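You operate a simulated robot arm through the tools that you are given. There is no shell and no other tool.

Carry out the task below with a simulated two-armed robot. There is one attempt and no reset: what you move stays moved.

TASK
Pump the tank up to 6 bar, switch off and unplug the compressor.
Fine: black socket on, then the compressor; both switches off before the plug goes back in its holder.

The check looks at the end state, three seconds after you hand in, the way a careful person would. Anything else that was tipped, shoved, dropped, spilled or broken makes it a failure.

THE ROBOT
Two 7-joint arms with fingered hands on one trunk that stands fixed in place. Base frame: the origin is at the foot of the trunk, x ahead of it, y to its left, z up. Lengths are in mm, angles in rad, forces in N, time in s.
The left shoulder is at [65, 125, 1193], the right one opposite. With the tool pointing down near the work surface each hand reaches from about 420 to 800 mm from the base axis, measured 20 degrees to its own side. Payload 3.6 kg a hand.
The TCP of each hand is the grasp point between the finger pads, 30 mm short of the fingertips. In the tool frame z runs along the fingers and y along their closing line. The gripper opens to 104 mm. The gripper's body begins 35 mm behind the TCP. The gripper is a hand of 4 fingers: y runs from the thumb to the fingers, the wrist lies at [-15, -104, -178] in the tool frame, and closing takes about 1.5 s.
Orientation is that of the tool frame in the base frame, as a unit quaternion [x, y, z, w]. With the fingers straight down and the wrist toward the robot, the tool's x, y and z point along [0, 1, 0], [1, 0, 0] and [0, 0, -1] of the base frame.

THE INTERFACE
- The arms move only by the tool send_rows. It takes "left_plan", "right_plan" or both (then of equal length, played together; a hand with none holds still); each is a list of rows, each a list of 3 entries, a list of its own where there are three numbers: the shift along the base's x, y, z in mm, then the turn, a rotation vector about the base's x, y, z in rad, then the gripper command, from -1 (shut) to 1 (fully open), values between in proportion. In form: [[[tx, ty, tz], [ax, ay, az], hand], ...]. A call has 1 to 20 rows; each row is the pose to reach, as a shift and turn from the pose commanded when the call began. Rows are played at 5 a second. More than 50 mm and 0.15 rad between two rows, or a gripper value outside its range, and nothing of the call is played. A pose out of reach is approached as far as the arm can. The call stops where the force on the tool passes 40 N (or 10 N more than at its start, if that is more) or the arm is blocked; 0.2 s more then pass. The fingers move at their own pace (about 72 mm/s each) and stop on an object; they squeeze with about 28 N. The grip force told is the motor's: it shows also when the fingers shut on nothing. Time passes only in rows, and 0.2 s behind the last, so rows that repeat a pose let the fingers close. It gives the time, the measured TCP pose, the force on the tool (base axes), the opening and the grip force at its end, in the units of the frame above (readings bear some noise), with the torque about the TCP (base axes, N m) and any sound that the robot's microphone picked up.
- Cameras (640 x 400 px; columns grow to the right, rows downward): "scene" is now at [174.8, -25.2, 1369.7]; the picture's right is [-0.28, -0.96, 0.00], its down [-0.16, 0.05, -0.99] and it looks along [0.95, -0.28, -0.16] (base axes); focal length 216 px, centre (320, 200). "left" rides on the left gripper at [-61, -92, -130] in its tool frame; the picture's right is [-0.81, -0.28, 0.52], its down [0.53, -0.71, 0.45] and it looks along [0.24, 0.64, 0.72] (tool axes); focal length 275 px, centre (320, 200). "right" rides on the right gripper at [61, -92, -130] in its tool frame; the picture's right is [-0.81, 0.27, -0.52], its down [-0.53, -0.71, 0.46] and it looks along [-0.24, 0.64, 0.72] (tool axes); focal length 275 px, centre (320, 200). There is no depth. A picture from a camera that has moved, and an enlarged one, comes with that camera's place and axes in the base frame and with its lens.
- get_image(camera): a new picture of that camera. The clock stands still meanwhile.
- move_column(by): slides the trunk up (or, below 0, down) by that many mm; the arms and the scene camera ride with it, the base frame stays. It gives what a move gives, with no picture.
- preshape(shape, hand): the hand has 4 fingers and takes this shape, open, in about a second: jaw (thumb against the fingers, like two jaws); tri (thumb and two fingers); tip (a fingertip pinch); poke (one finger out to press); point (the index stretched); flat (the hand flat); cup (the hand cupped); fist (a fist). The gripper value then closes the fingers along that shape, each until it touches; the sizes above hold for jaw. It gives what a move gives, with no picture.
- head_to(pan, tilt): turns the head with the scene camera to pan (to the left, within 1.396 rad either way) and tilt (down, from -0.506 to 1.204), counted from straight ahead of the robot. It gives what a move gives.
- inspect(camera, box): a new picture of the part [left, top, right, bottom] of that camera's present view, enlarged. The clock stands still meanwhile.
- close_job(): hands the job in; it is judged then, once.

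Nothing tells you positions but the pictures and the camera data. Unless the task says otherwise, let go and move clear before handing in.

The tools are called after "Emit:" by a JSON object that holds its "fn" and its "kwargs". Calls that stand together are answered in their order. send_rows: Moves the arms, as the interface text tells. Its arguments: {"type":"object","properties":{"left_plan":{"type":"array","items":{"type":"array"}},"right_plan":{"type":"array","items":{"type":"array"}}},"required":[]} The other tools are called the same way: move_column (by) slides the trunk up or down; preshape (shape, hand) gives the hand a shape; head_to (pan, tilt) turns the head that bears the scene camera; get_image (camera) takes a picture; inspect (camera, box) takes an enlarged picture of a part of a camera's view; close_job () hands the job in.

At the start:

```text
t: 0.0
left_tool_pos: [461.9, 25.0, 1367.4]
left_tool_rot: [0.707, 0.707, -0.001, 0.001]
left_contact_force: [0.7, 0.0, -0.1]
left_wrist_torque: [0.0, 0.0, 0.01]
left_opening: 103.6
left_grip_force: 0.1
left_shape: jaw
right_tool_pos: [449.5, -388.5, 1383.6]
right_tool_rot: [0.707, 0.707, 0.0, 0.0]
right_contact_force: [-0.1, 0.4, 0.5]
right_wrist_torque: [0.04, 0.02, 0.0]
right_opening: 103.7
right_grip_force: 0.2
right_shape: jaw
trunk travel left (down, up): [-425.0, 111.0]
head pan, tilt: [-0.283, 0.164]
```

scene: 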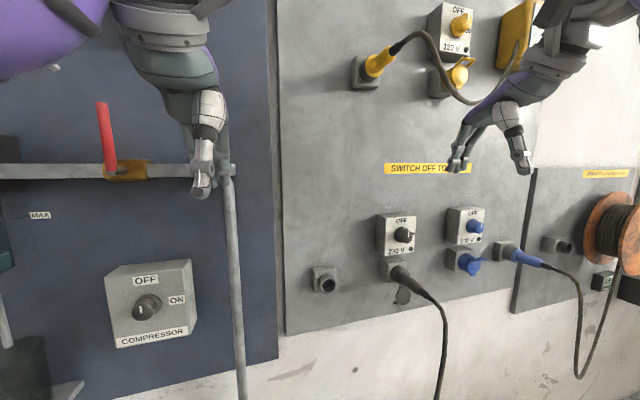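
right: 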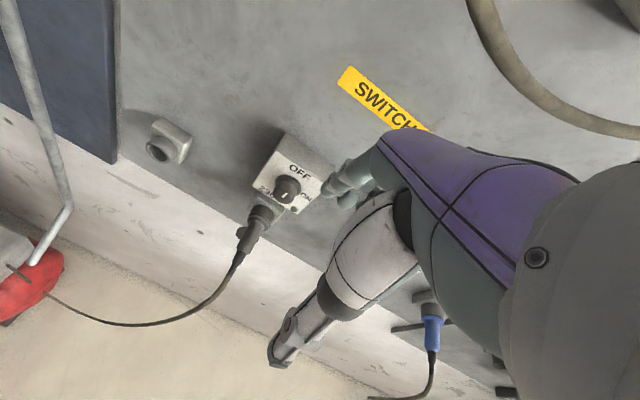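
left: 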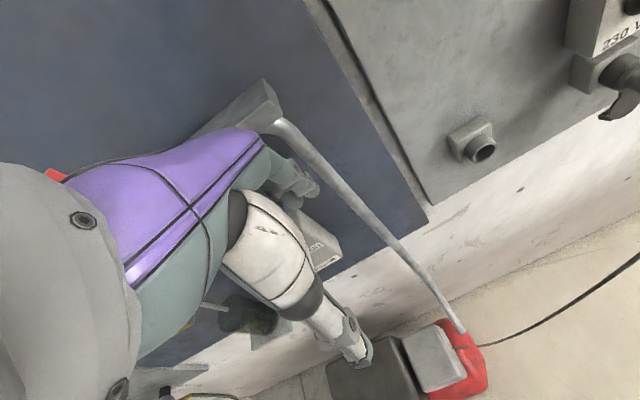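

I see a wall with a grey panel of sockets and switches (the black 230 V plug sits in its socket) and a blue panel with the compressor's OFF/ON knob and a pipe with a red lever. First I look around for the gauge, tank and the plug holder.

Emit:
{"fn": "head_to", "kwargs": {"pan": 0.5, "tilt": 0.3}}

Emit:
{"fn": "get_image", "kwargs": {"camera": "scene"}}

```text
t: 1.1
left_tool_pos: [461.6, 25.6, 1366.8]
left_tool_rot: [0.706, 0.708, -0.001, 0.0]
left_contact_force: [-0.6, -0.1, 0.1]
left_wrist_torque: [0.04, 0.03, -0.02]
left_opening: 103.6
left_grip_force: 0.1
left_shape: jaw
right_tool_pos: [450.0, -388.1, 1384.1]
right_tool_rot: [0.707, 0.707, 0.0, 0.0]
right_contact_force: [0.3, 0.0, 0.1]
right_wrist_torque: [0.01, -0.02, 0.03]
right_opening: 103.6
right_grip_force: 0.0
right_shape: jaw
trunk travel left (down, up): [-425.0, 111.0]
head pan, tilt: [0.499, 0.3]
```

```text
taken
camera scene: at [167.7, 45.3, 1356.9], right [0.48, -0.88, 0.0], down [-0.26, -0.14, -0.96], along [0.84, 0.46, -0.3], focal length 216 px, centre (320, 200)
```

scene: 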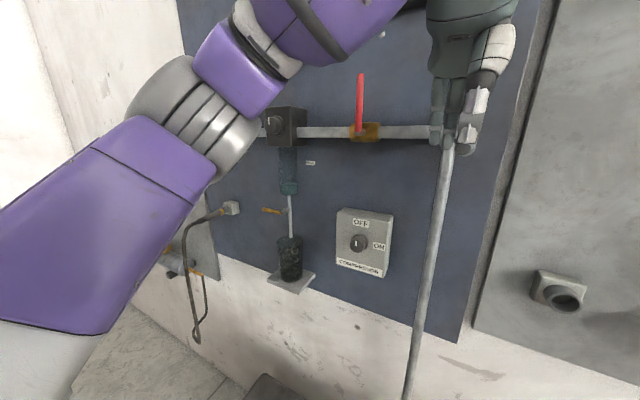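

The blue panel has the compressor box, a red lever valve on the pipe, and a regulator with a yellow-handled drain or cock. I look lower and elsewhere for the tank and gauge.

Emit:
{"fn": "head_to", "kwargs": {"pan": 0.5, "tilt": 0.9}}

Emit:
{"fn": "get_image", "kwargs": {"camera": "scene"}}

Emit:
{"fn": "head_to", "kwargs": {"pan": 0.3, "tilt": -0.4}}

Emit:
{"fn": "get_image", "kwargs": {"camera": "scene"}}

Emit:
{"fn": "head_to", "kwargs": {"pan": 1.1, "tilt": 0.2}}

Emit:
{"fn": "get_image", "kwargs": {"camera": "scene"}}

Emit:
{"fn": "head_to", "kwargs": {"pan": -0.5, "tilt": 0.6}}

Emit:
{"fn": "get_image", "kwargs": {"camera": "scene"}}

Emit:
{"fn": "head_to", "kwargs": {"pan": -0.4, "tilt": -0.3}}

Emit:
{"fn": "get_image", "kwargs": {"camera": "scene"}}

Emit:
{"fn": "head_to", "kwargs": {"pan": -1.0, "tilt": 0.2}}

Emit:
{"fn": "get_image", "kwargs": {"camera": "scene"}}

```text
t: 2.1
left_tool_pos: [463.3, 25.6, 1366.1]
left_tool_rot: [0.706, 0.708, -0.001, 0.001]
left_contact_force: [-0.1, 0.9, 0.1]
left_wrist_torque: [0.02, 0.0, 0.01]
left_opening: 103.7
left_grip_force: 0.1
left_shape: jaw
right_tool_pos: [450.7, -389.6, 1383.9]
right_tool_rot: [0.707, 0.707, 0.0, -0.001]
right_contact_force: [-0.4, 0.7, 0.5]
right_wrist_torque: [0.01, 0.01, 0.0]
right_opening: 103.8
right_grip_force: 0.0
right_shape: jaw
trunk travel left (down, up): [-425.0, 111.0]
head pan, tilt: [0.499, 0.901]
```

```text
taken
camera scene: at [152.0, 36.9, 1304.7], right [0.48, -0.88, 0.0], down [-0.69, -0.37, -0.62], along [0.55, 0.3, -0.78], focal length 216 px, centre (320, 200)
```

scene: 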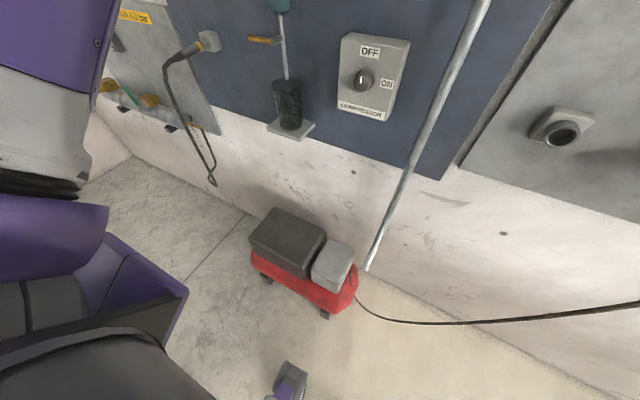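

```text
t: 3.6
left_tool_pos: [461.8, 25.6, 1367.1]
left_tool_rot: [0.706, 0.708, 0.0, 0.001]
left_contact_force: [-0.3, 0.2, -0.3]
left_wrist_torque: [-0.01, 0.03, -0.03]
left_opening: 103.7
left_grip_force: 0.2
left_shape: jaw
right_tool_pos: [449.1, -388.9, 1383.2]
right_tool_rot: [0.707, 0.707, 0.0, 0.0]
right_contact_force: [-0.3, 1.2, 0.5]
right_wrist_torque: [-0.02, -0.02, 0.03]
right_opening: 103.5
right_grip_force: 0.1
right_shape: jaw
trunk travel left (down, up): [-425.0, 111.0]
head pan, tilt: [0.3, -0.4]
```

```text
taken
camera scene: at [155.6, 22.4, 1417.7], right [0.3, -0.96, 0.0], down [0.37, 0.11, -0.92], along [0.88, 0.27, 0.39], focal length 216 px, centre (320, 200)
```

scene: 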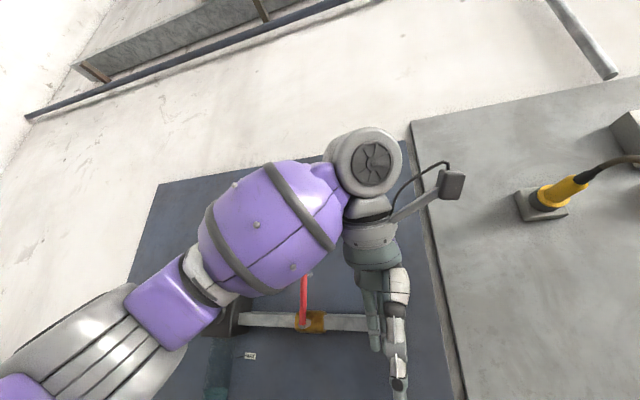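

```text
t: 4.7
left_tool_pos: [461.2, 25.9, 1366.9]
left_tool_rot: [0.706, 0.708, -0.001, 0.001]
left_contact_force: [0.0, 0.7, -0.8]
left_wrist_torque: [-0.02, -0.01, 0.03]
left_opening: 103.8
left_grip_force: 0.1
left_shape: jaw
right_tool_pos: [449.9, -390.1, 1383.6]
right_tool_rot: [0.707, 0.707, 0.0, -0.001]
right_contact_force: [-0.9, -0.1, -0.2]
right_wrist_torque: [-0.04, 0.01, 0.04]
right_opening: 103.6
right_grip_force: 0.0
right_shape: jaw
trunk travel left (down, up): [-425.0, 111.0]
head pan, tilt: [1.1, 0.201]
```

```text
taken
camera scene: at [128.0, 83.6, 1366.3], right [0.89, -0.45, 0.0], down [-0.09, -0.18, -0.98], along [0.45, 0.87, -0.2], focal length 216 px, centre (320, 200)
```

scene: 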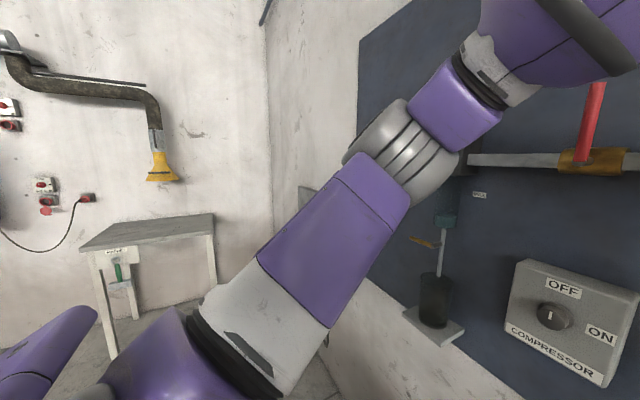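

```text
t: 6.4
left_tool_pos: [461.8, 26.6, 1365.9]
left_tool_rot: [0.707, 0.707, 0.0, 0.001]
left_contact_force: [0.1, -0.6, 0.4]
left_wrist_torque: [-0.01, 0.03, 0.04]
left_opening: 103.5
left_grip_force: 0.1
left_shape: jaw
right_tool_pos: [449.7, -390.1, 1384.9]
right_tool_rot: [0.707, 0.707, 0.0, 0.0]
right_contact_force: [0.8, 0.4, 0.2]
right_wrist_torque: [0.01, 0.02, 0.0]
right_opening: 103.5
right_grip_force: 0.1
right_shape: jaw
trunk travel left (down, up): [-425.0, 111.0]
head pan, tilt: [-0.499, 0.6]
```

```text
taken
camera scene: at [163.3, -41.5, 1329.5], right [-0.48, -0.88, 0.0], down [-0.5, 0.27, -0.83], along [0.72, -0.39, -0.56], focal length 216 px, centre (320, 200)
```

scene: 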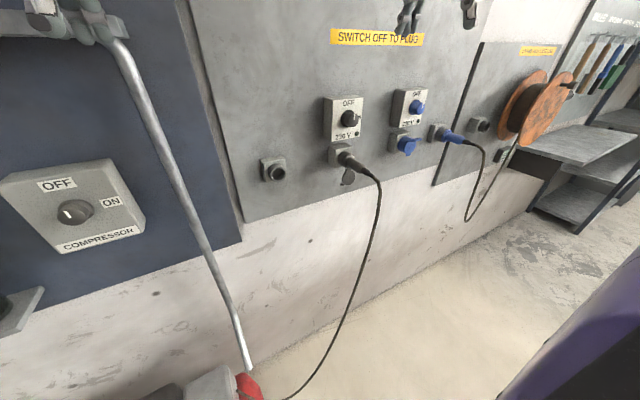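

```text
t: 7.6
left_tool_pos: [461.9, 25.5, 1366.2]
left_tool_rot: [0.707, 0.707, 0.0, 0.001]
left_contact_force: [-0.4, 0.0, -0.7]
left_wrist_torque: [-0.02, 0.01, 0.0]
left_opening: 103.4
left_grip_force: 0.1
left_shape: jaw
right_tool_pos: [449.4, -389.1, 1383.2]
right_tool_rot: [0.706, 0.708, -0.001, 0.0]
right_contact_force: [-0.2, 0.2, 0.4]
right_wrist_torque: [0.01, 0.03, 0.0]
right_opening: 103.2
right_grip_force: 0.1
right_shape: jaw
trunk travel left (down, up): [-425.0, 111.0]
head pan, tilt: [-0.4, -0.3]
```

```text
taken
camera scene: at [158.1, -29.9, 1410.1], right [-0.39, -0.92, 0.0], down [0.27, -0.11, -0.96], along [0.88, -0.37, 0.29], focal length 216 px, centre (320, 200)
```

scene: 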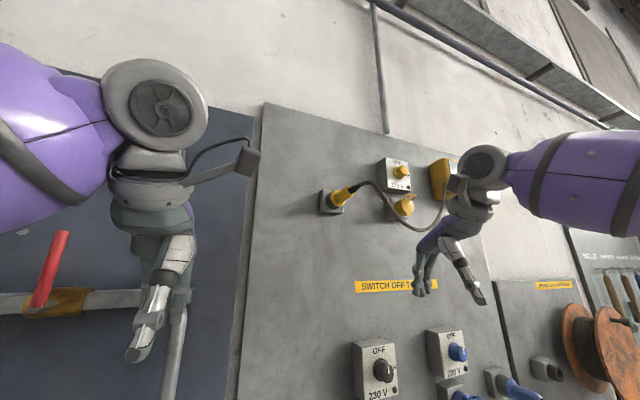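

```text
t: 8.6
left_tool_pos: [461.8, 26.4, 1368.9]
left_tool_rot: [0.707, 0.708, -0.001, 0.0]
left_contact_force: [-0.4, 0.3, -0.6]
left_wrist_torque: [-0.02, 0.02, 0.0]
left_opening: 103.6
left_grip_force: 0.0
left_shape: jaw
right_tool_pos: [449.4, -388.9, 1382.8]
right_tool_rot: [0.707, 0.707, -0.001, 0.0]
right_contact_force: [0.8, -0.7, 0.3]
right_wrist_torque: [-0.01, -0.03, 0.01]
right_opening: 103.6
right_grip_force: 0.1
right_shape: jaw
trunk travel left (down, up): [-425.0, 111.0]
head pan, tilt: [-1.0, 0.201]
```

```text
taken
camera scene: at [136.1, -77.6, 1366.3], right [-0.84, -0.54, 0.0], down [-0.11, 0.17, -0.98], along [0.53, -0.82, -0.2], focal length 216 px, centre (320, 200)
```

scene: 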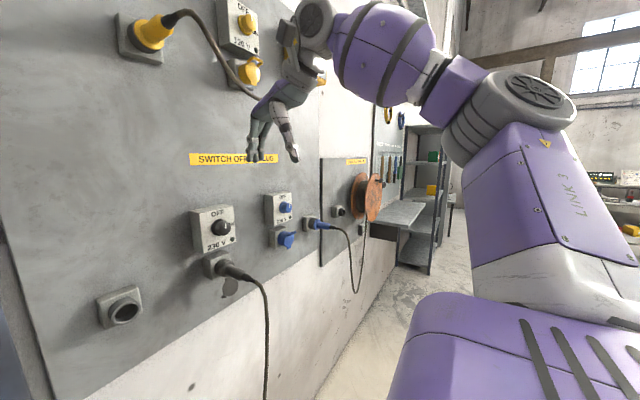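

The tank's gauge isn't visible yet; the left arm hides part of the blue panel. I enlarge the region around the pipe's left end.

Emit:
{"fn": "head_to", "kwargs": {"pan": 0.5, "tilt": 0.3}}

Emit:
{"fn": "inspect", "kwargs": {"camera": "scene", "box": [160, 80, 400, 300]}}

Emit:
{"fn": "inspect", "kwargs": {"camera": "scene", "box": [320, 60, 480, 160]}}

Emit:
{"fn": "inspect", "kwargs": {"camera": "left", "box": [0, 0, 640, 400]}}

```text
t: 10.2
left_tool_pos: [461.9, 26.7, 1367.3]
left_tool_rot: [0.706, 0.708, 0.0, 0.001]
left_contact_force: [0.5, -0.2, 0.2]
left_wrist_torque: [0.03, 0.01, 0.05]
left_opening: 103.8
left_grip_force: 0.1
left_shape: jaw
right_tool_pos: [449.0, -389.4, 1384.0]
right_tool_rot: [0.708, 0.706, 0.0, 0.001]
right_contact_force: [0.0, 0.5, 0.2]
right_wrist_torque: [0.03, 0.02, 0.01]
right_opening: 103.8
right_grip_force: 0.1
right_shape: jaw
trunk travel left (down, up): [-425.0, 111.0]
head pan, tilt: [0.499, 0.3]
```

```text
1.82 times, centred on (280, 190) of scene
camera zoom: at [167.7, 45.3, 1356.9], right [0.48, -0.88, 0.0], down [-0.26, -0.14, -0.96], along [0.84, 0.46, -0.3], focal length 392 px, centre (393, 218)
```

zoom: 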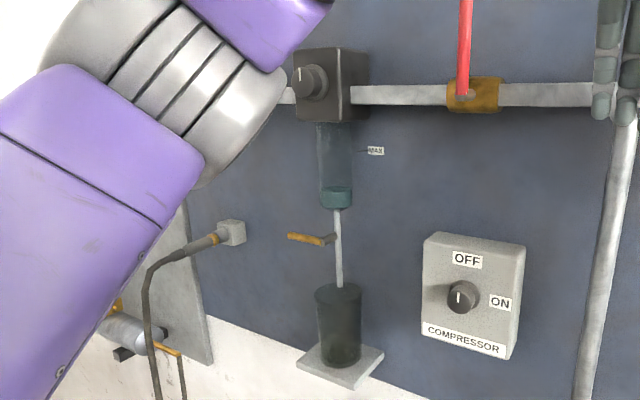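

```text
4.00 times, centred on (400, 110) of scene
camera zoom: at [167.7, 45.3, 1356.9], right [0.48, -0.88, 0.0], down [-0.26, -0.14, -0.96], along [0.84, 0.46, -0.3], focal length 862 px, centre (0, 560)
```

zoom: 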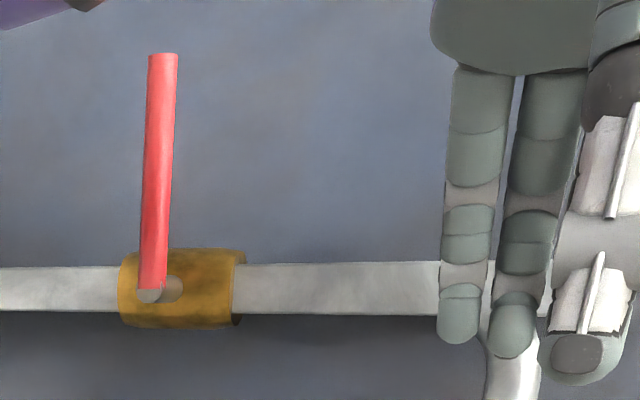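

```text
1.00 times, centred on (320, 200) of left (not enlarged: the box is as wide or as high as the picture)
camera zoom: at [369.5, -35.0, 1497.2], right [-0.27, -0.81, -0.52], down [-0.71, 0.53, -0.46], along [0.64, 0.24, -0.73], focal length 275 px, centre (320, 200)
```

zoom: 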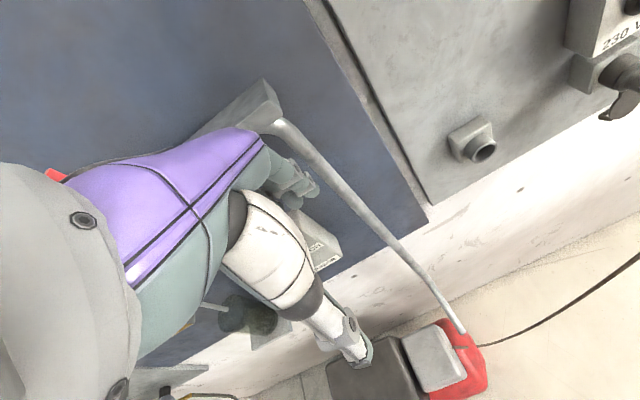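

The pipe runs through the red-lever valve to a filter/regulator on the left; the gauge must still be hidden by the left arm. I look further left and lower.

Emit:
{"fn": "head_to", "kwargs": {"pan": 0.9, "tilt": 0.7}}

Emit:
{"fn": "get_image", "kwargs": {"camera": "scene"}}

Emit:
{"fn": "head_to", "kwargs": {"pan": 0.8, "tilt": -0.2}}

Emit:
{"fn": "get_image", "kwargs": {"camera": "scene"}}

Emit:
{"fn": "head_to", "kwargs": {"pan": 1.39, "tilt": 0.5}}

Emit:
{"fn": "get_image", "kwargs": {"camera": "scene"}}

Emit:
{"fn": "head_to", "kwargs": {"pan": 0.2, "tilt": 0.3}}

Emit:
{"fn": "get_image", "kwargs": {"camera": "scene"}}

```text
t: 11.1
left_tool_pos: [462.2, 26.4, 1367.5]
left_tool_rot: [0.706, 0.708, -0.001, 0.001]
left_contact_force: [-0.4, 0.0, 1.0]
left_wrist_torque: [-0.01, 0.03, 0.0]
left_opening: 103.7
left_grip_force: 0.0
left_shape: jaw
right_tool_pos: [449.8, -388.7, 1384.5]
right_tool_rot: [0.707, 0.707, 0.0, 0.0]
right_contact_force: [-0.4, -0.4, 0.0]
right_wrist_torque: [0.01, 0.01, -0.03]
right_opening: 103.6
right_grip_force: 0.0
right_shape: jaw
trunk travel left (down, up): [-425.0, 111.0]
head pan, tilt: [0.901, 0.7]
```

```text
taken
camera scene: at [138.5, 67.2, 1320.9], right [0.78, -0.62, 0.0], down [-0.4, -0.5, -0.77], along [0.48, 0.6, -0.64], focal length 216 px, centre (320, 200)
```

scene: 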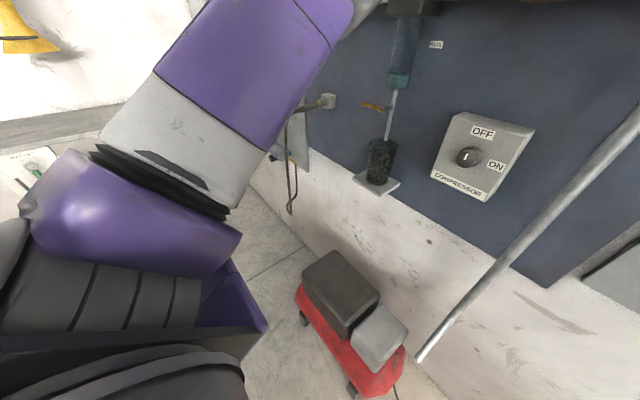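

```text
t: 12.3
left_tool_pos: [461.9, 26.8, 1366.7]
left_tool_rot: [0.707, 0.708, 0.0, 0.0]
left_contact_force: [-0.4, 0.4, 0.0]
left_wrist_torque: [0.0, -0.01, -0.01]
left_opening: 103.7
left_grip_force: 0.1
left_shape: jaw
right_tool_pos: [449.5, -388.7, 1383.5]
right_tool_rot: [0.707, 0.707, 0.0, 0.0]
right_contact_force: [0.0, -0.6, 0.8]
right_wrist_torque: [-0.01, -0.01, 0.0]
right_opening: 103.9
right_grip_force: 0.1
right_shape: jaw
trunk travel left (down, up): [-425.0, 111.0]
head pan, tilt: [0.799, -0.201]
```

```text
taken
camera scene: at [143.7, 60.4, 1402.0], right [0.72, -0.7, 0.0], down [0.14, 0.14, -0.98], along [0.68, 0.7, 0.2], focal length 216 px, centre (320, 200)
```

scene: 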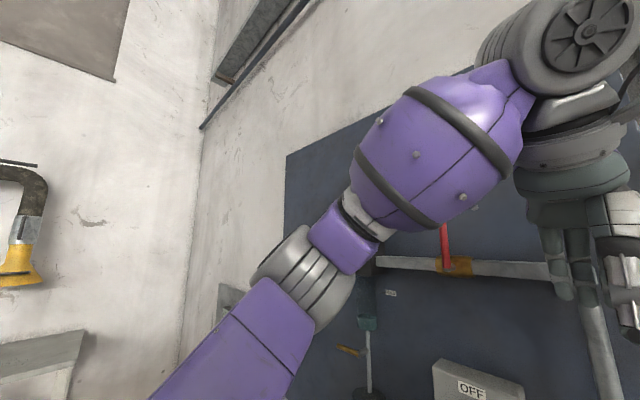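

```text
t: 13.3
left_tool_pos: [461.3, 25.6, 1365.8]
left_tool_rot: [0.707, 0.708, -0.001, 0.001]
left_contact_force: [-0.6, 0.4, 0.3]
left_wrist_torque: [0.01, 0.01, -0.02]
left_opening: 103.5
left_grip_force: 0.1
left_shape: jaw
right_tool_pos: [449.0, -387.9, 1384.2]
right_tool_rot: [0.707, 0.707, 0.0, 0.0]
right_contact_force: [0.1, 0.4, 0.1]
right_wrist_torque: [-0.01, 0.01, 0.01]
right_opening: 103.8
right_grip_force: 0.0
right_shape: jaw
trunk travel left (down, up): [-425.0, 111.0]
head pan, tilt: [1.389, 0.499]
```

```text
taken
camera scene: at [102.2, 90.2, 1338.6], right [0.98, -0.18, 0.0], down [-0.09, -0.47, -0.88], along [0.16, 0.86, -0.48], focal length 216 px, centre (320, 200)
```

scene: 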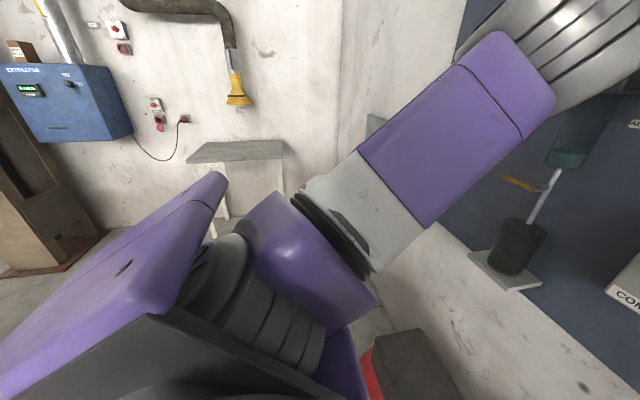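

```text
t: 14.7
left_tool_pos: [462.9, 25.9, 1366.6]
left_tool_rot: [0.707, 0.708, 0.0, 0.0]
left_contact_force: [-0.1, 0.9, -0.8]
left_wrist_torque: [0.0, -0.01, -0.01]
left_opening: 103.8
left_grip_force: 0.0
left_shape: jaw
right_tool_pos: [449.9, -390.3, 1383.4]
right_tool_rot: [0.707, 0.707, 0.001, 0.0]
right_contact_force: [-0.2, -0.3, -0.2]
right_wrist_torque: [0.01, -0.02, 0.02]
right_opening: 103.8
right_grip_force: 0.0
right_shape: jaw
trunk travel left (down, up): [-425.0, 111.0]
head pan, tilt: [0.201, 0.3]
```

```text
taken
camera scene: at [177.1, 19.4, 1356.9], right [0.2, -0.98, 0.0], down [-0.29, -0.06, -0.96], along [0.94, 0.19, -0.3], focal length 216 px, centre (320, 200)
```

scene: 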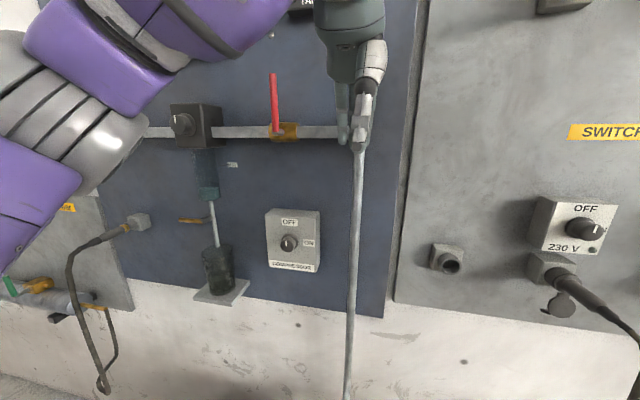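

Something with white lettering sits high on the blue panel behind the left hand, probably the gauge. I lower and draw back the left arm so that the panel comes free.

Emit:
{"fn": "send_rows", "kwargs": {"left_plan": [[[-25, 10, -35], [0, 0, 0], 1], [[-50, 20, -70], [0, 0, 0], 1], [[-70, 30, -110], [0, 0, 0], 1], [[-80, 40, -155], [0, 0, 0], 1], [[-80, 50, -200], [0, 0, 0], 1], [[-80, 60, -245], [0, 0, 0], 1], [[-80, 70, -290], [0, 0, 0], 1], [[-80, 75, -330], [0, 0, 0], 1]]}}

Emit:
{"fn": "get_image", "kwargs": {"camera": "scene"}}

Emit:
{"fn": "get_image", "kwargs": {"camera": "left"}}

```text
t: 16.5
left_tool_pos: [395.9, 95.7, 1038.8]
left_tool_rot: [0.707, 0.707, -0.001, 0.0]
left_contact_force: [0.4, 0.6, -0.2]
left_wrist_torque: [-0.01, 0.02, 0.01]
left_opening: 104.0
left_grip_force: 0.1
left_shape: jaw
left hand out of reach, approached as far as the arm can: row 7, 8
right_tool_pos: [449.3, -388.0, 1383.8]
right_tool_rot: [0.707, 0.707, 0.001, 0.001]
right_contact_force: [-0.1, -0.2, -0.3]
right_wrist_torque: [-0.03, -0.01, 0.0]
right_opening: 103.7
right_grip_force: 0.1
right_shape: jaw
trunk travel left (down, up): [-425.0, 111.0]
head pan, tilt: [0.201, 0.3]
```

```text
taken
camera scene: at [177.2, 19.7, 1356.9], right [0.2, -0.98, 0.0], down [-0.29, -0.06, -0.96], along [0.94, 0.19, -0.3], focal length 216 px, centre (320, 200)
```

scene: 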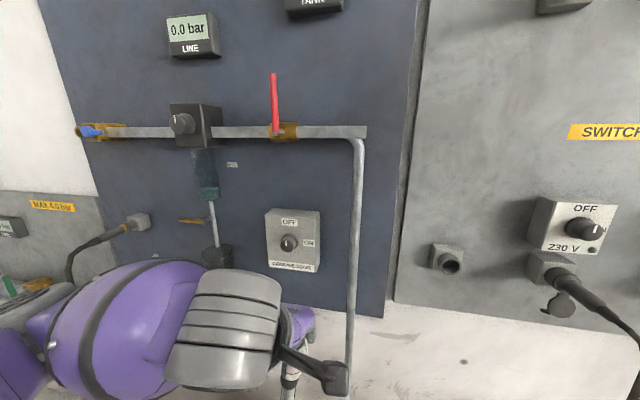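

```text
taken
camera left: at [304.1, 35.7, 1169.3], right [-0.27, -0.81, -0.52], down [-0.71, 0.53, -0.45], along [0.64, 0.24, -0.73], focal length 275 px, centre (320, 200)
```

left: 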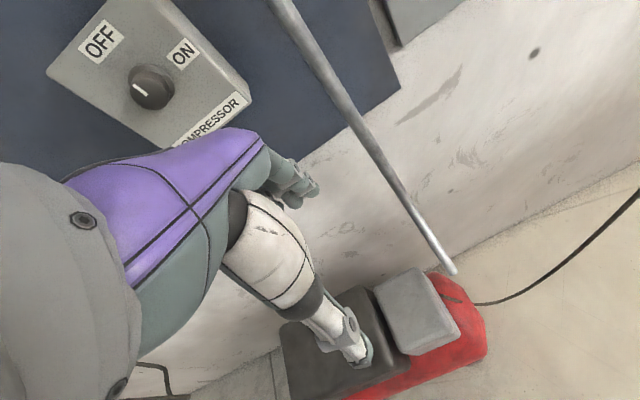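

Two digital gauges appear: "LINE 0.0 bar" and another labelled "TANK". I tilt the head up to read both and survey the controls.

Emit:
{"fn": "head_to", "kwargs": {"pan": 0.3, "tilt": -0.05}}

Emit:
{"fn": "get_image", "kwargs": {"camera": "scene"}}

Emit:
{"fn": "inspect", "kwargs": {"camera": "scene", "box": [80, 30, 420, 240]}}

Emit:
{"fn": "head_to", "kwargs": {"pan": 0.7, "tilt": 0.3}}

Emit:
{"fn": "get_image", "kwargs": {"camera": "scene"}}

Emit:
{"fn": "head_to", "kwargs": {"pan": -0.3, "tilt": 0.4}}

Emit:
{"fn": "get_image", "kwargs": {"camera": "scene"}}

Emit:
{"fn": "inspect", "kwargs": {"camera": "scene", "box": [200, 60, 520, 260]}}

```text
t: 17.4
left_tool_pos: [395.9, 96.1, 1039.2]
left_tool_rot: [0.706, 0.708, -0.001, -0.001]
left_contact_force: [0.3, -0.3, 0.2]
left_wrist_torque: [-0.01, -0.02, 0.01]
left_opening: 103.7
left_grip_force: 0.1
left_shape: jaw
right_tool_pos: [449.6, -390.0, 1383.5]
right_tool_rot: [0.707, 0.707, 0.0, 0.0]
right_contact_force: [0.3, 0.1, -0.2]
right_wrist_torque: [0.01, 0.0, 0.01]
right_opening: 103.5
right_grip_force: 0.0
right_shape: jaw
trunk travel left (down, up): [-425.0, 111.0]
head pan, tilt: [0.3, -0.051]
```

```text
taken
camera scene: at [170.4, 27.0, 1389.1], right [0.3, -0.96, 0.0], down [0.05, 0.01, -1.0], along [0.95, 0.3, 0.05], focal length 216 px, centre (320, 200)
```

scene: 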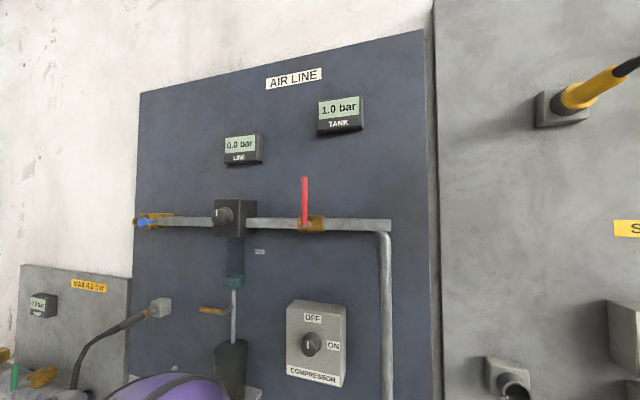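

```text
1.88 times, centred on (250, 135) of scene
camera zoom: at [170.4, 27.0, 1389.1], right [0.3, -0.96, 0.0], down [0.05, 0.01, -1.0], along [0.95, 0.3, 0.05], focal length 406 px, centre (452, 322)
```

zoom: 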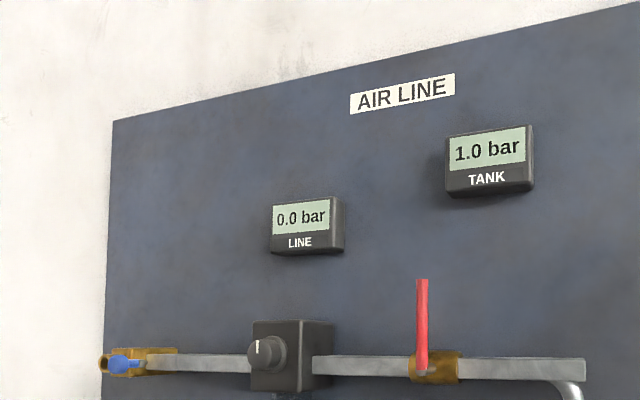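

```text
t: 18.2
left_tool_pos: [395.9, 95.7, 1040.7]
left_tool_rot: [0.707, 0.707, -0.001, -0.001]
left_contact_force: [-1.5, -0.4, -0.7]
left_wrist_torque: [0.0, -0.01, 0.01]
left_opening: 104.0
left_grip_force: 0.1
left_shape: jaw
right_tool_pos: [449.3, -388.4, 1383.8]
right_tool_rot: [0.707, 0.707, 0.001, 0.0]
right_contact_force: [-0.6, 0.7, 0.7]
right_wrist_torque: [0.04, 0.0, -0.01]
right_opening: 103.8
right_grip_force: 0.1
right_shape: jaw
trunk travel left (down, up): [-425.0, 111.0]
head pan, tilt: [0.7, 0.3]
```

```text
taken
camera scene: at [157.1, 60.7, 1357.0], right [0.64, -0.77, 0.0], down [-0.23, -0.19, -0.96], along [0.73, 0.61, -0.3], focal length 216 px, centre (320, 200)
```

scene: 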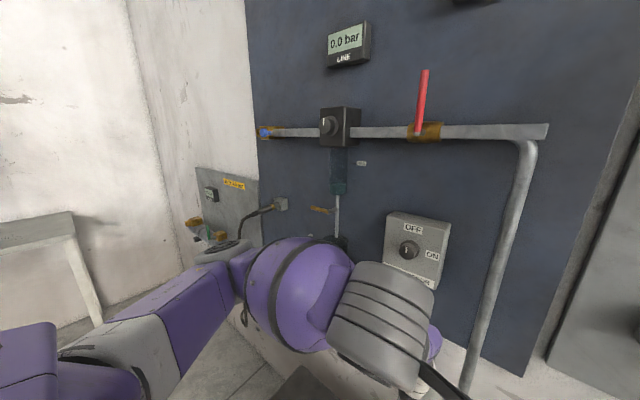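

```text
t: 19.5
left_tool_pos: [395.4, 96.2, 1039.6]
left_tool_rot: [0.707, 0.708, 0.0, 0.0]
left_contact_force: [0.1, 0.4, -0.2]
left_wrist_torque: [-0.01, 0.01, -0.04]
left_opening: 103.8
left_grip_force: 0.0
left_shape: jaw
right_tool_pos: [449.6, -389.2, 1383.1]
right_tool_rot: [0.708, 0.707, 0.0, 0.0]
right_contact_force: [0.3, -0.2, 0.1]
right_wrist_torque: [-0.01, 0.02, 0.02]
right_opening: 103.7
right_grip_force: 0.1
right_shape: jaw
trunk travel left (down, up): [-425.0, 111.0]
head pan, tilt: [-0.3, 0.4]
```

```text
taken
camera scene: at [174.2, -26.6, 1347.7], right [-0.29, -0.96, 0.0], down [-0.37, 0.11, -0.92], along [0.88, -0.27, -0.39], focal length 216 px, centre (320, 200)
```

scene: 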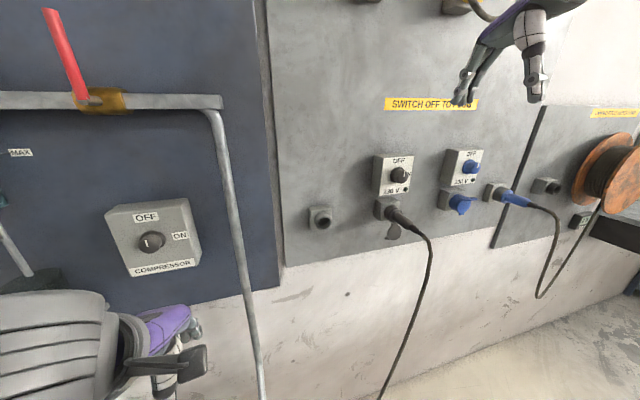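

```text
2.00 times, centred on (360, 160) of scene
camera zoom: at [174.2, -26.6, 1347.7], right [-0.29, -0.96, 0.0], down [-0.37, 0.11, -0.92], along [0.88, -0.27, -0.39], focal length 431 px, centre (240, 280)
```

zoom: 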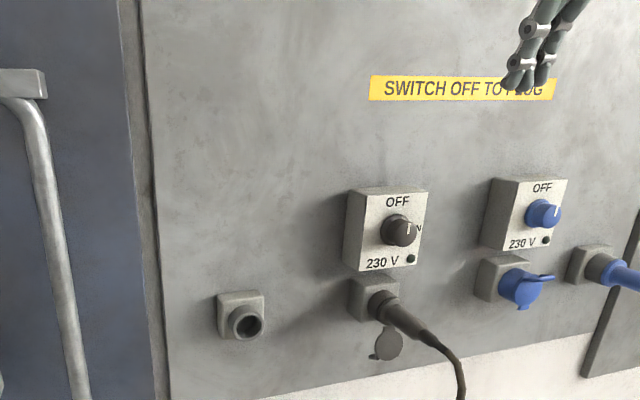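

TANK reads 1.0 bar and LINE 0.0, the black plug is in its 230 V socket (knob roughly at 626, -380, 1191), the compressor knob is at about (621, 186, 1104), and the empty round holder is left of the socket. I turn the right hand to point at the wall, well clear of it, for a close look.

Emit:
{"fn": "send_rows", "kwargs": {"right_plan": [[[0, 0, -15], [0, -0.14, 0], 1], [[0, 0, -30], [0, -0.28, 0], 1], [[0, 0, -45], [0, -0.42, 0], 1], [[0, 0, -60], [0, -0.56, 0], 1], [[0, 0, -75], [0, -0.7, 0], 1], [[0, 0, -90], [0, -0.84, 0], 1], [[0, 0, -105], [0, -0.98, 0], 1], [[0, 0, -120], [0, -1.12, 0], 1], [[5, 0, -135], [0, -1.26, 0], 1], [[10, 0, -150], [0, -1.4, 0], 1], [[15, 0, -165], [0, -1.5, 0], 1], [[20, 0, -180], [0, -1.5708, 0], 1]]}}

Emit:
{"fn": "get_image", "kwargs": {"camera": "right"}}

Emit:
{"fn": "get_image", "kwargs": {"camera": "scene"}}

```text
t: 22.1
left_tool_pos: [396.2, 96.0, 1038.6]
left_tool_rot: [0.707, 0.708, 0.0, -0.001]
left_contact_force: [-0.1, -0.1, 0.6]
left_wrist_torque: [0.0, -0.03, 0.01]
left_opening: 103.8
left_grip_force: 0.1
left_shape: jaw
right_tool_pos: [469.9, -389.2, 1201.5]
right_tool_rot: [0.501, 0.5, 0.499, 0.501]
right_contact_force: [-0.3, -0.9, 0.0]
right_wrist_torque: [0.02, 0.0, -0.07]
right_opening: 104.0
right_grip_force: 0.0
right_shape: jaw
trunk travel left (down, up): [-425.0, 111.0]
head pan, tilt: [-0.3, 0.4]
```

```text
taken
camera right: at [338.6, -327.7, 1109.9], right [-0.52, -0.81, 0.27], down [0.46, -0.53, -0.71], along [0.72, -0.24, 0.64], focal length 275 px, centre (320, 200)
```

right: 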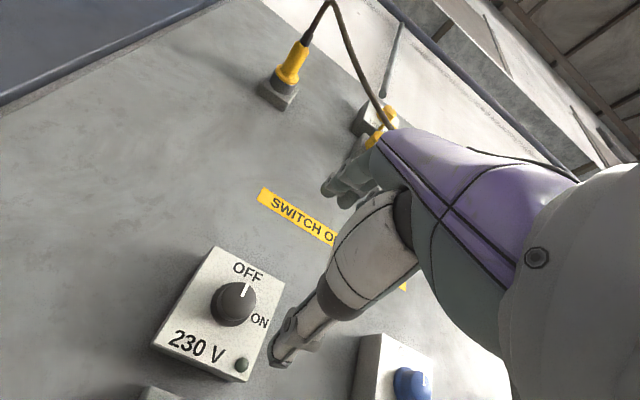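

```text
taken
camera scene: at [174.2, -26.9, 1347.7], right [-0.3, -0.96, 0.0], down [-0.37, 0.12, -0.92], along [0.88, -0.27, -0.39], focal length 216 px, centre (320, 200)
```

scene: 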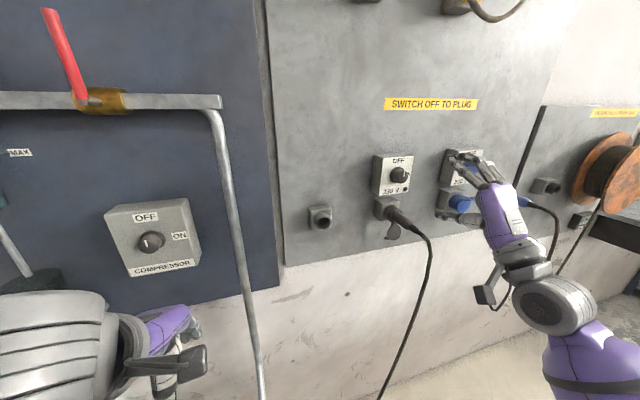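

The right hand now points at the wall and the socket knob (pointer up, at OFF) is at about (629, -380, 1190). I roll the hand by -45° and approach to just before the knob, so that a +90° turn stays comfortable.

Emit:
{"fn": "send_rows", "kwargs": {"right_plan": [[[10, 1, -2], [-0.13, 0, 0], 1], [[20, 3, -4], [-0.26, 0, 0], 1], [[30, 5, -6], [-0.39, 0, 0], 1], [[40, 6, -9], [-0.52, 0, 0], 1], [[50, 8, -11], [-0.65, 0, 0], 1], [[65, 9, -13], [-0.785, 0, 0], 1]]}}

Emit:
{"fn": "get_image", "kwargs": {"camera": "right"}}

Emit:
{"fn": "inspect", "kwargs": {"camera": "scene", "box": [280, 100, 540, 280]}}

```text
t: 23.5
left_tool_pos: [396.5, 95.5, 1039.1]
left_tool_rot: [0.707, 0.708, -0.001, 0.0]
left_contact_force: [-0.6, 0.3, 1.4]
left_wrist_torque: [0.0, -0.02, 0.04]
left_opening: 103.8
left_grip_force: 0.0
left_shape: jaw
right_tool_pos: [534.8, -380.9, 1190.9]
right_tool_rot: [0.271, 0.653, 0.27, 0.654]
right_contact_force: [0.5, -0.7, -0.1]
right_wrist_torque: [-0.05, -0.02, -0.02]
right_opening: 103.7
right_grip_force: 0.1
right_shape: jaw
trunk travel left (down, up): [-425.0, 111.0]
head pan, tilt: [-0.3, 0.4]
```

```text
taken
camera right: at [403.7, -401.9, 1082.2], right [-0.52, -0.38, 0.77], down [0.46, -0.88, -0.13], along [0.72, 0.28, 0.63], focal length 275 px, centre (320, 200)
```

right: 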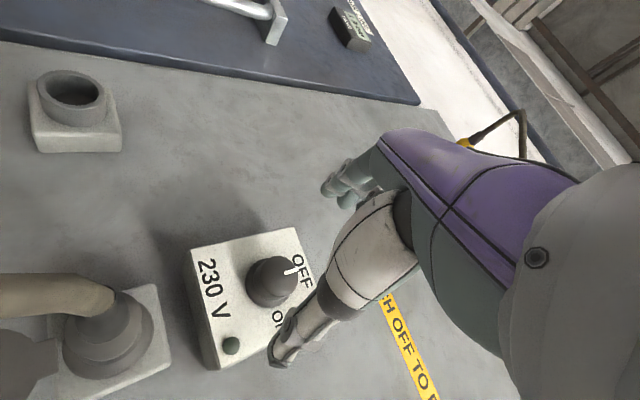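

```text
2.22 times, centred on (410, 190) of scene
camera zoom: at [174.5, -26.6, 1347.6], right [-0.3, -0.96, 0.0], down [-0.37, 0.12, -0.92], along [0.88, -0.27, -0.39], focal length 479 px, centre (120, 222)
```

zoom: 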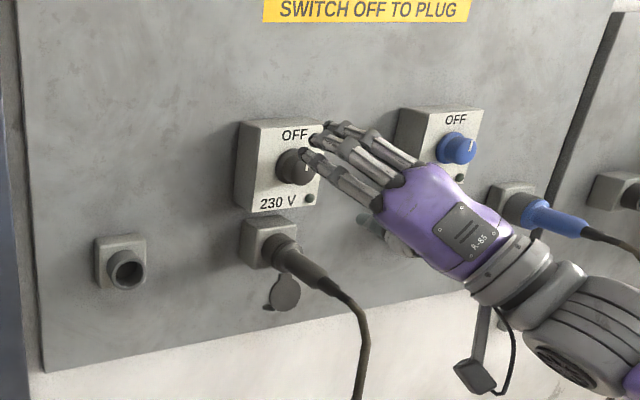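

Knob and hand line up: knob centre at about (629, -382, 1190). I advance until the fingertips are just short of the box face and check.

Emit:
{"fn": "send_rows", "kwargs": {"right_plan": [[[25, -1, 0], [0, 0, 0], 1], [[50, -1, 0], [0, 0, 0], 1], [[65, -1, 0], [0, 0, 0], 1]]}}

Emit:
{"fn": "get_image", "kwargs": {"camera": "right"}}

Emit:
{"fn": "inspect", "kwargs": {"camera": "scene", "box": [320, 120, 480, 220]}}

```text
t: 24.3
left_tool_pos: [396.4, 95.5, 1038.8]
left_tool_rot: [0.706, 0.708, 0.0, -0.001]
left_contact_force: [0.1, 0.8, 0.7]
left_wrist_torque: [0.02, -0.02, 0.01]
left_opening: 103.9
left_grip_force: 0.0
left_shape: jaw
right_tool_pos: [600.8, -379.7, 1190.2]
right_tool_rot: [0.271, 0.653, 0.271, 0.653]
right_contact_force: [0.6, 0.3, 0.2]
right_wrist_torque: [-0.01, -0.01, 0.01]
right_opening: 103.7
right_grip_force: 0.0
right_shape: jaw
trunk travel left (down, up): [-425.0, 111.0]
head pan, tilt: [-0.3, 0.4]
```

```text
taken
camera right: at [469.6, -402.7, 1082.2], right [-0.52, -0.38, 0.77], down [0.46, -0.88, -0.13], along [0.72, 0.28, 0.63], focal length 275 px, centre (320, 200)
```

right: 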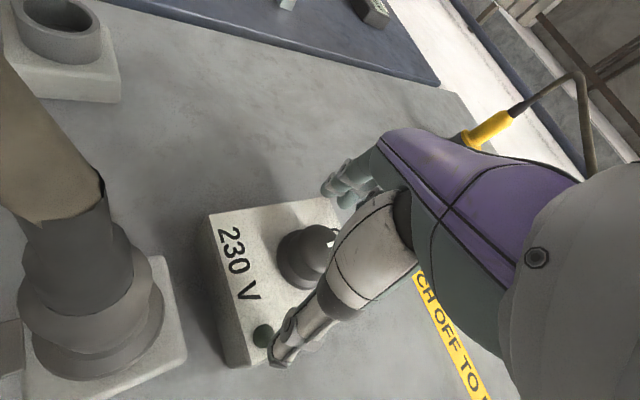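

```text
4.00 times, centred on (400, 170) of scene
camera zoom: at [174.5, -26.7, 1347.6], right [-0.3, -0.96, 0.0], down [-0.37, 0.12, -0.92], along [0.88, -0.27, -0.39], focal length 862 px, centre (0, 320)
```

zoom: 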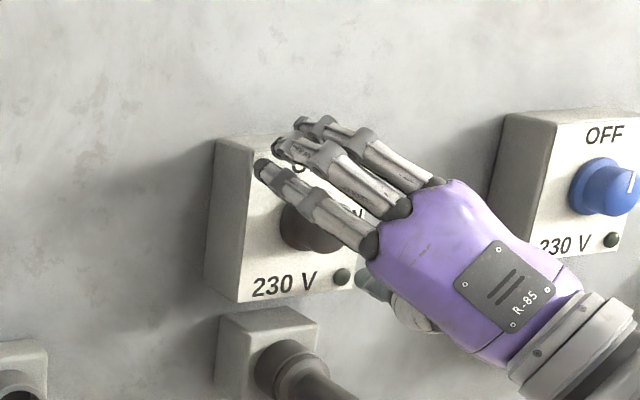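

The box face is at x ≈ 634, so the fingertips (x ≈ 631) already flank the knob. I close the fingers on the knob.

Emit:
{"fn": "send_rows", "kwargs": {"right_plan": [[[0, -1, 0], [0, 0, 0], 0.2], [[0, -1, 0], [0, 0, 0], -0.2], [[0, -1, 0], [0, 0, 0], -0.5], [[0, -1, 0], [0, 0, 0], -1], [[0, -1, 0], [0, 0, 0], -1], [[0, -1, 0], [0, 0, 0], -1], [[0, -1, 0], [0, 0, 0], -1], [[0, -1, 0], [0, 0, 0], -1]]}}

Emit:
{"fn": "get_image", "kwargs": {"camera": "right"}}

Emit:
{"fn": "inspect", "kwargs": {"camera": "scene", "box": [320, 120, 480, 220]}}

```text
t: 26.1
left_tool_pos: [395.6, 94.7, 1039.4]
left_tool_rot: [0.707, 0.708, -0.001, -0.001]
left_contact_force: [0.2, -0.4, -1.5]
left_wrist_torque: [-0.02, 0.01, 0.0]
left_opening: 103.8
left_grip_force: 0.0
left_shape: jaw
right_tool_pos: [599.4, -381.0, 1189.5]
right_tool_rot: [0.27, 0.653, 0.27, 0.654]
right_contact_force: [-0.6, 0.1, -1.4]
right_wrist_torque: [-0.01, -0.09, 0.05]
right_opening: 25.8
right_grip_force: 27.4
right_shape: jaw
trunk travel left (down, up): [-425.0, 111.0]
head pan, tilt: [-0.3, 0.4]
```

```text
taken
camera right: at [468.9, -403.5, 1081.7], right [-0.52, -0.38, 0.77], down [0.46, -0.88, -0.13], along [0.72, 0.28, 0.63], focal length 275 px, centre (320, 200)
```

right: 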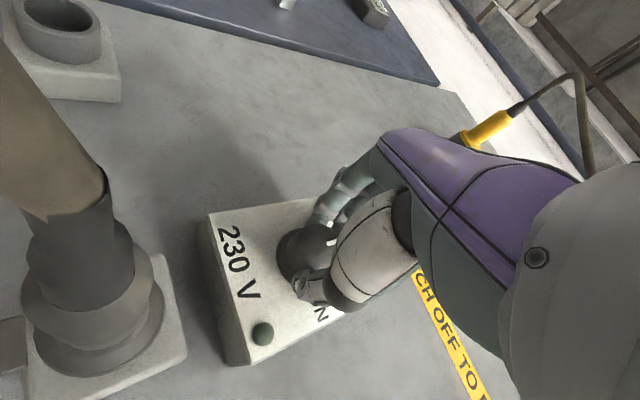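

```text
4.00 times, centred on (400, 170) of scene
camera zoom: at [174.1, -26.8, 1347.7], right [-0.3, -0.96, 0.0], down [-0.37, 0.12, -0.92], along [0.88, -0.27, -0.39], focal length 862 px, centre (0, 320)
```

zoom: 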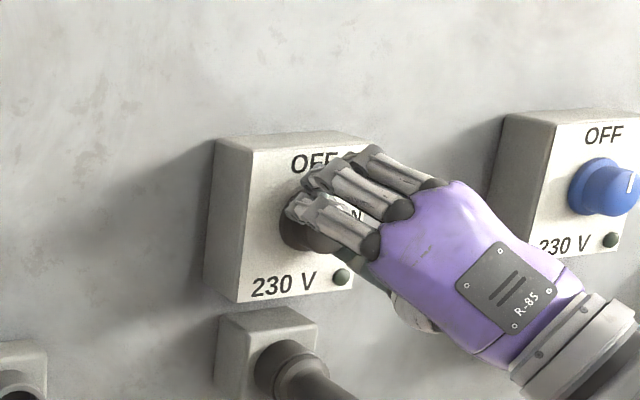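

The knob is held (opening 26 mm, 27 N). I turn it clockwise by +90° about x, in two steps to watch the forces.

Emit:
{"fn": "send_rows", "kwargs": {"right_plan": [[[0, 0, 0], [0.13, 0, 0], -1], [[0, 0, 0], [0.26, 0, 0], -1], [[0, 0, 0], [0.39, 0, 0], -1], [[0, 0, 0], [0.39, 0, 0], -1]]}}

Emit:
{"fn": "inspect", "kwargs": {"camera": "right", "box": [160, 150, 480, 350]}}

```text
t: 27.1
left_tool_pos: [397.0, 96.8, 1039.8]
left_tool_rot: [0.706, 0.708, -0.001, -0.001]
left_contact_force: [-0.2, 0.1, -1.0]
left_wrist_torque: [-0.03, -0.04, -0.03]
left_opening: 104.0
left_grip_force: 0.1
left_shape: jaw
right_tool_pos: [599.5, -381.9, 1190.7]
right_tool_rot: [0.393, 0.588, 0.393, 0.588]
right_contact_force: [-1.6, 2.6, -4.9]
right_wrist_torque: [0.0, -0.03, 0.08]
right_opening: 26.3
right_grip_force: 27.5
right_shape: jaw
trunk travel left (down, up): [-425.0, 111.0]
head pan, tilt: [-0.3, 0.4]
```

```text
2.00 times, centred on (320, 250) of right
camera zoom: at [468.7, -360.9, 1081.5], right [-0.52, -0.64, 0.56], down [0.46, -0.77, -0.46], along [0.73, 0.02, 0.69], focal length 551 px, centre (320, 100)
```

zoom: 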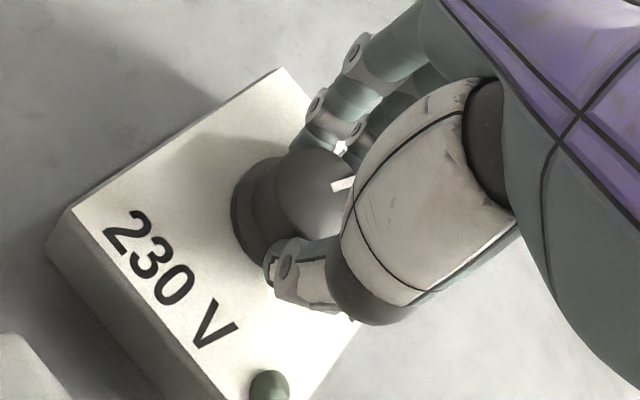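

The pointer turns together with the hand. I go on to the full 90°.

Emit:
{"fn": "send_rows", "kwargs": {"right_plan": [[[0, 0, 0], [0.13, 0, 0], -1], [[0, 0, 0], [0.26, 0, 0], -1], [[0, 0, 0], [0.39, 0, 0], -1], [[0, 0, 0], [0.52, 0, 0], -1], [[0, 0, 0], [0.65, 0, 0], -1], [[0, 0, 0], [0.78, 0, 0], -1], [[0, 0, 0], [0.91, 0, 0], -1], [[0, 0, 0], [1.04, 0, 0], -1], [[0, 0, 0], [1.18, 0, 0], -1], [[0, 0, 0], [1.18, 0, 0], -1]]}}

Emit:
{"fn": "get_image", "kwargs": {"camera": "right"}}

Emit:
{"fn": "inspect", "kwargs": {"camera": "scene", "box": [320, 120, 480, 220]}}

```text
t: 29.3
left_tool_pos: [395.5, 96.1, 1038.4]
left_tool_rot: [0.706, 0.708, -0.002, -0.001]
left_contact_force: [-0.2, 0.0, -0.7]
left_wrist_torque: [0.02, 0.01, -0.01]
left_opening: 104.0
left_grip_force: 0.0
left_shape: jaw
right_tool_pos: [599.0, -381.0, 1189.0]
right_tool_rot: [0.654, 0.27, 0.653, 0.27]
right_contact_force: [-2.1, 6.1, -9.6]
right_wrist_torque: [0.02, 0.2, 0.07]
right_opening: 25.7
right_grip_force: 27.9
right_shape: jaw
trunk travel left (down, up): [-425.0, 111.0]
head pan, tilt: [-0.3, 0.4]
```

```text
taken
camera right: at [468.9, -273.1, 1168.0], right [-0.52, -0.77, -0.38], down [0.45, 0.13, -0.88], along [0.72, -0.63, 0.28], focal length 275 px, centre (320, 200)
```

right: 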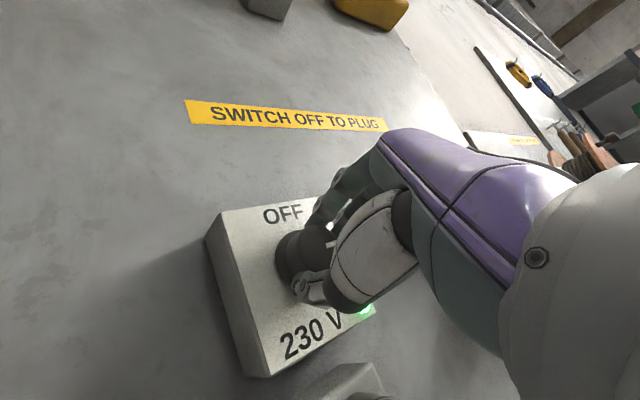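

```text
4.00 times, centred on (400, 170) of scene
camera zoom: at [174.7, -26.1, 1347.6], right [-0.3, -0.96, 0.0], down [-0.37, 0.11, -0.92], along [0.88, -0.27, -0.39], focal length 862 px, centre (0, 320)
```

zoom: 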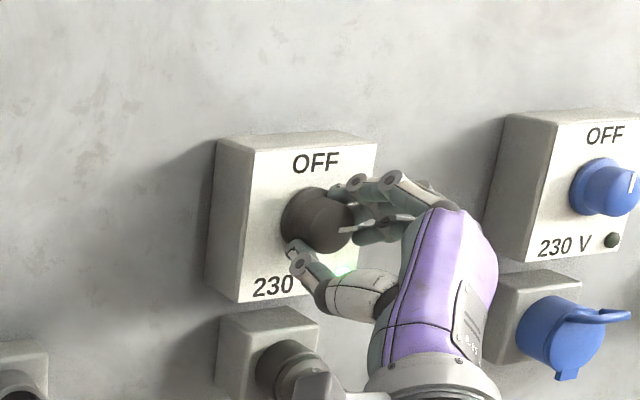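

The socket's lamp is green: the black socket is on, and the right hand keeps hold of its knob. Now I turn the left hand toward the wall in front of the compressor box.

Emit:
{"fn": "send_rows", "kwargs": {"left_plan": [[[15, 0, 5], [0, 0, 0], 1], [[30, 5, 10], [0, -0.14, 0], 1], [[45, 10, 15], [0, -0.28, 0], 1], [[60, 15, 20], [0, -0.42, 0], 1], [[75, 20, 25], [0, -0.56, 0], 1], [[85, 25, 30], [0, -0.7, 0], 1], [[95, 30, 35], [0, -0.84, 0], 1], [[100, 35, 40], [0, -0.98, 0], 1], [[105, 40, 45], [0, -1.12, 0], 1], [[110, 50, 50], [0, -1.26, 0], 1], [[115, 60, 55], [0, -1.4, 0], 1], [[115, 70, 60], [0, -1.5, 0], 1], [[115, 80, 65], [0, -1.5708, 0], 1]]}}

Emit:
{"fn": "get_image", "kwargs": {"camera": "left"}}

Emit:
{"fn": "head_to", "kwargs": {"pan": 0.2, "tilt": 0.1}}

Emit:
{"fn": "get_image", "kwargs": {"camera": "scene"}}

```text
t: 32.1
left_tool_pos: [512.0, 176.6, 1103.6]
left_tool_rot: [0.5, 0.5, 0.499, 0.5]
left_contact_force: [-0.2, -0.5, 0.0]
left_wrist_torque: [-0.04, 0.0, 0.0]
left_opening: 103.8
left_grip_force: 0.0
left_shape: jaw
left hand out of reach, approached as far as the arm can: row 3, 4, 5, 6
right_tool_pos: [600.8, -379.9, 1189.0]
right_tool_rot: [0.653, 0.27, 0.653, 0.27]
right_contact_force: [-1.5, 6.3, -9.7]
right_wrist_torque: [0.02, 0.22, 0.1]
right_opening: 25.6
right_grip_force: 27.7
right_shape: jaw
trunk travel left (down, up): [-425.0, 111.0]
head pan, tilt: [-0.3, 0.4]
```

```text
taken
camera left: at [380.0, 116.0, 1011.7], right [0.52, -0.81, -0.27], down [0.46, 0.53, -0.71], along [0.73, 0.24, 0.64], focal length 275 px, centre (320, 200)
```

left: 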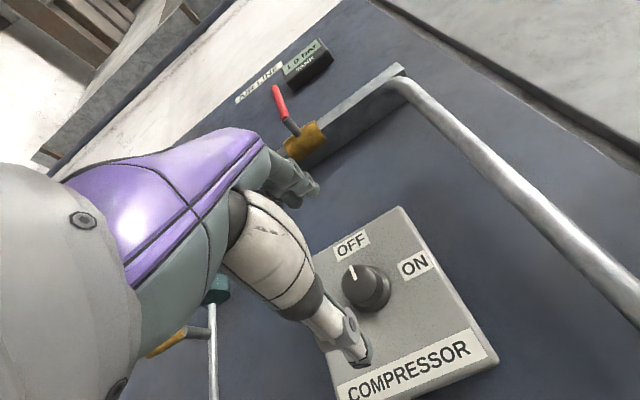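

```text
t: 33.0
left_tool_pos: [511.0, 177.6, 1104.3]
left_tool_rot: [0.5, 0.501, 0.499, 0.5]
left_contact_force: [0.3, 0.0, -0.1]
left_wrist_torque: [-0.01, 0.03, 0.01]
left_opening: 103.9
left_grip_force: 0.1
left_shape: jaw
right_tool_pos: [600.4, -381.5, 1190.0]
right_tool_rot: [0.653, 0.271, 0.654, 0.27]
right_contact_force: [-1.3, 6.7, -8.8]
right_wrist_torque: [0.01, 0.27, 0.05]
right_opening: 25.6
right_grip_force: 27.7
right_shape: jaw
trunk travel left (down, up): [-425.0, 111.0]
head pan, tilt: [0.201, 0.099]
```

```text
taken
camera scene: at [176.4, 19.5, 1375.5], right [0.2, -0.98, 0.0], down [-0.1, -0.02, -0.99], along [0.98, 0.2, -0.1], focal length 216 px, centre (320, 200)
```

scene: 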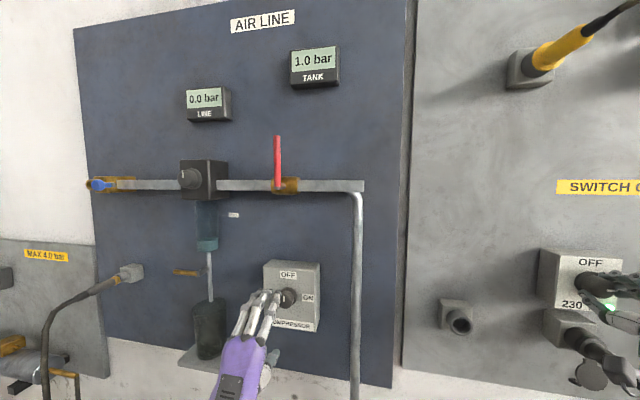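

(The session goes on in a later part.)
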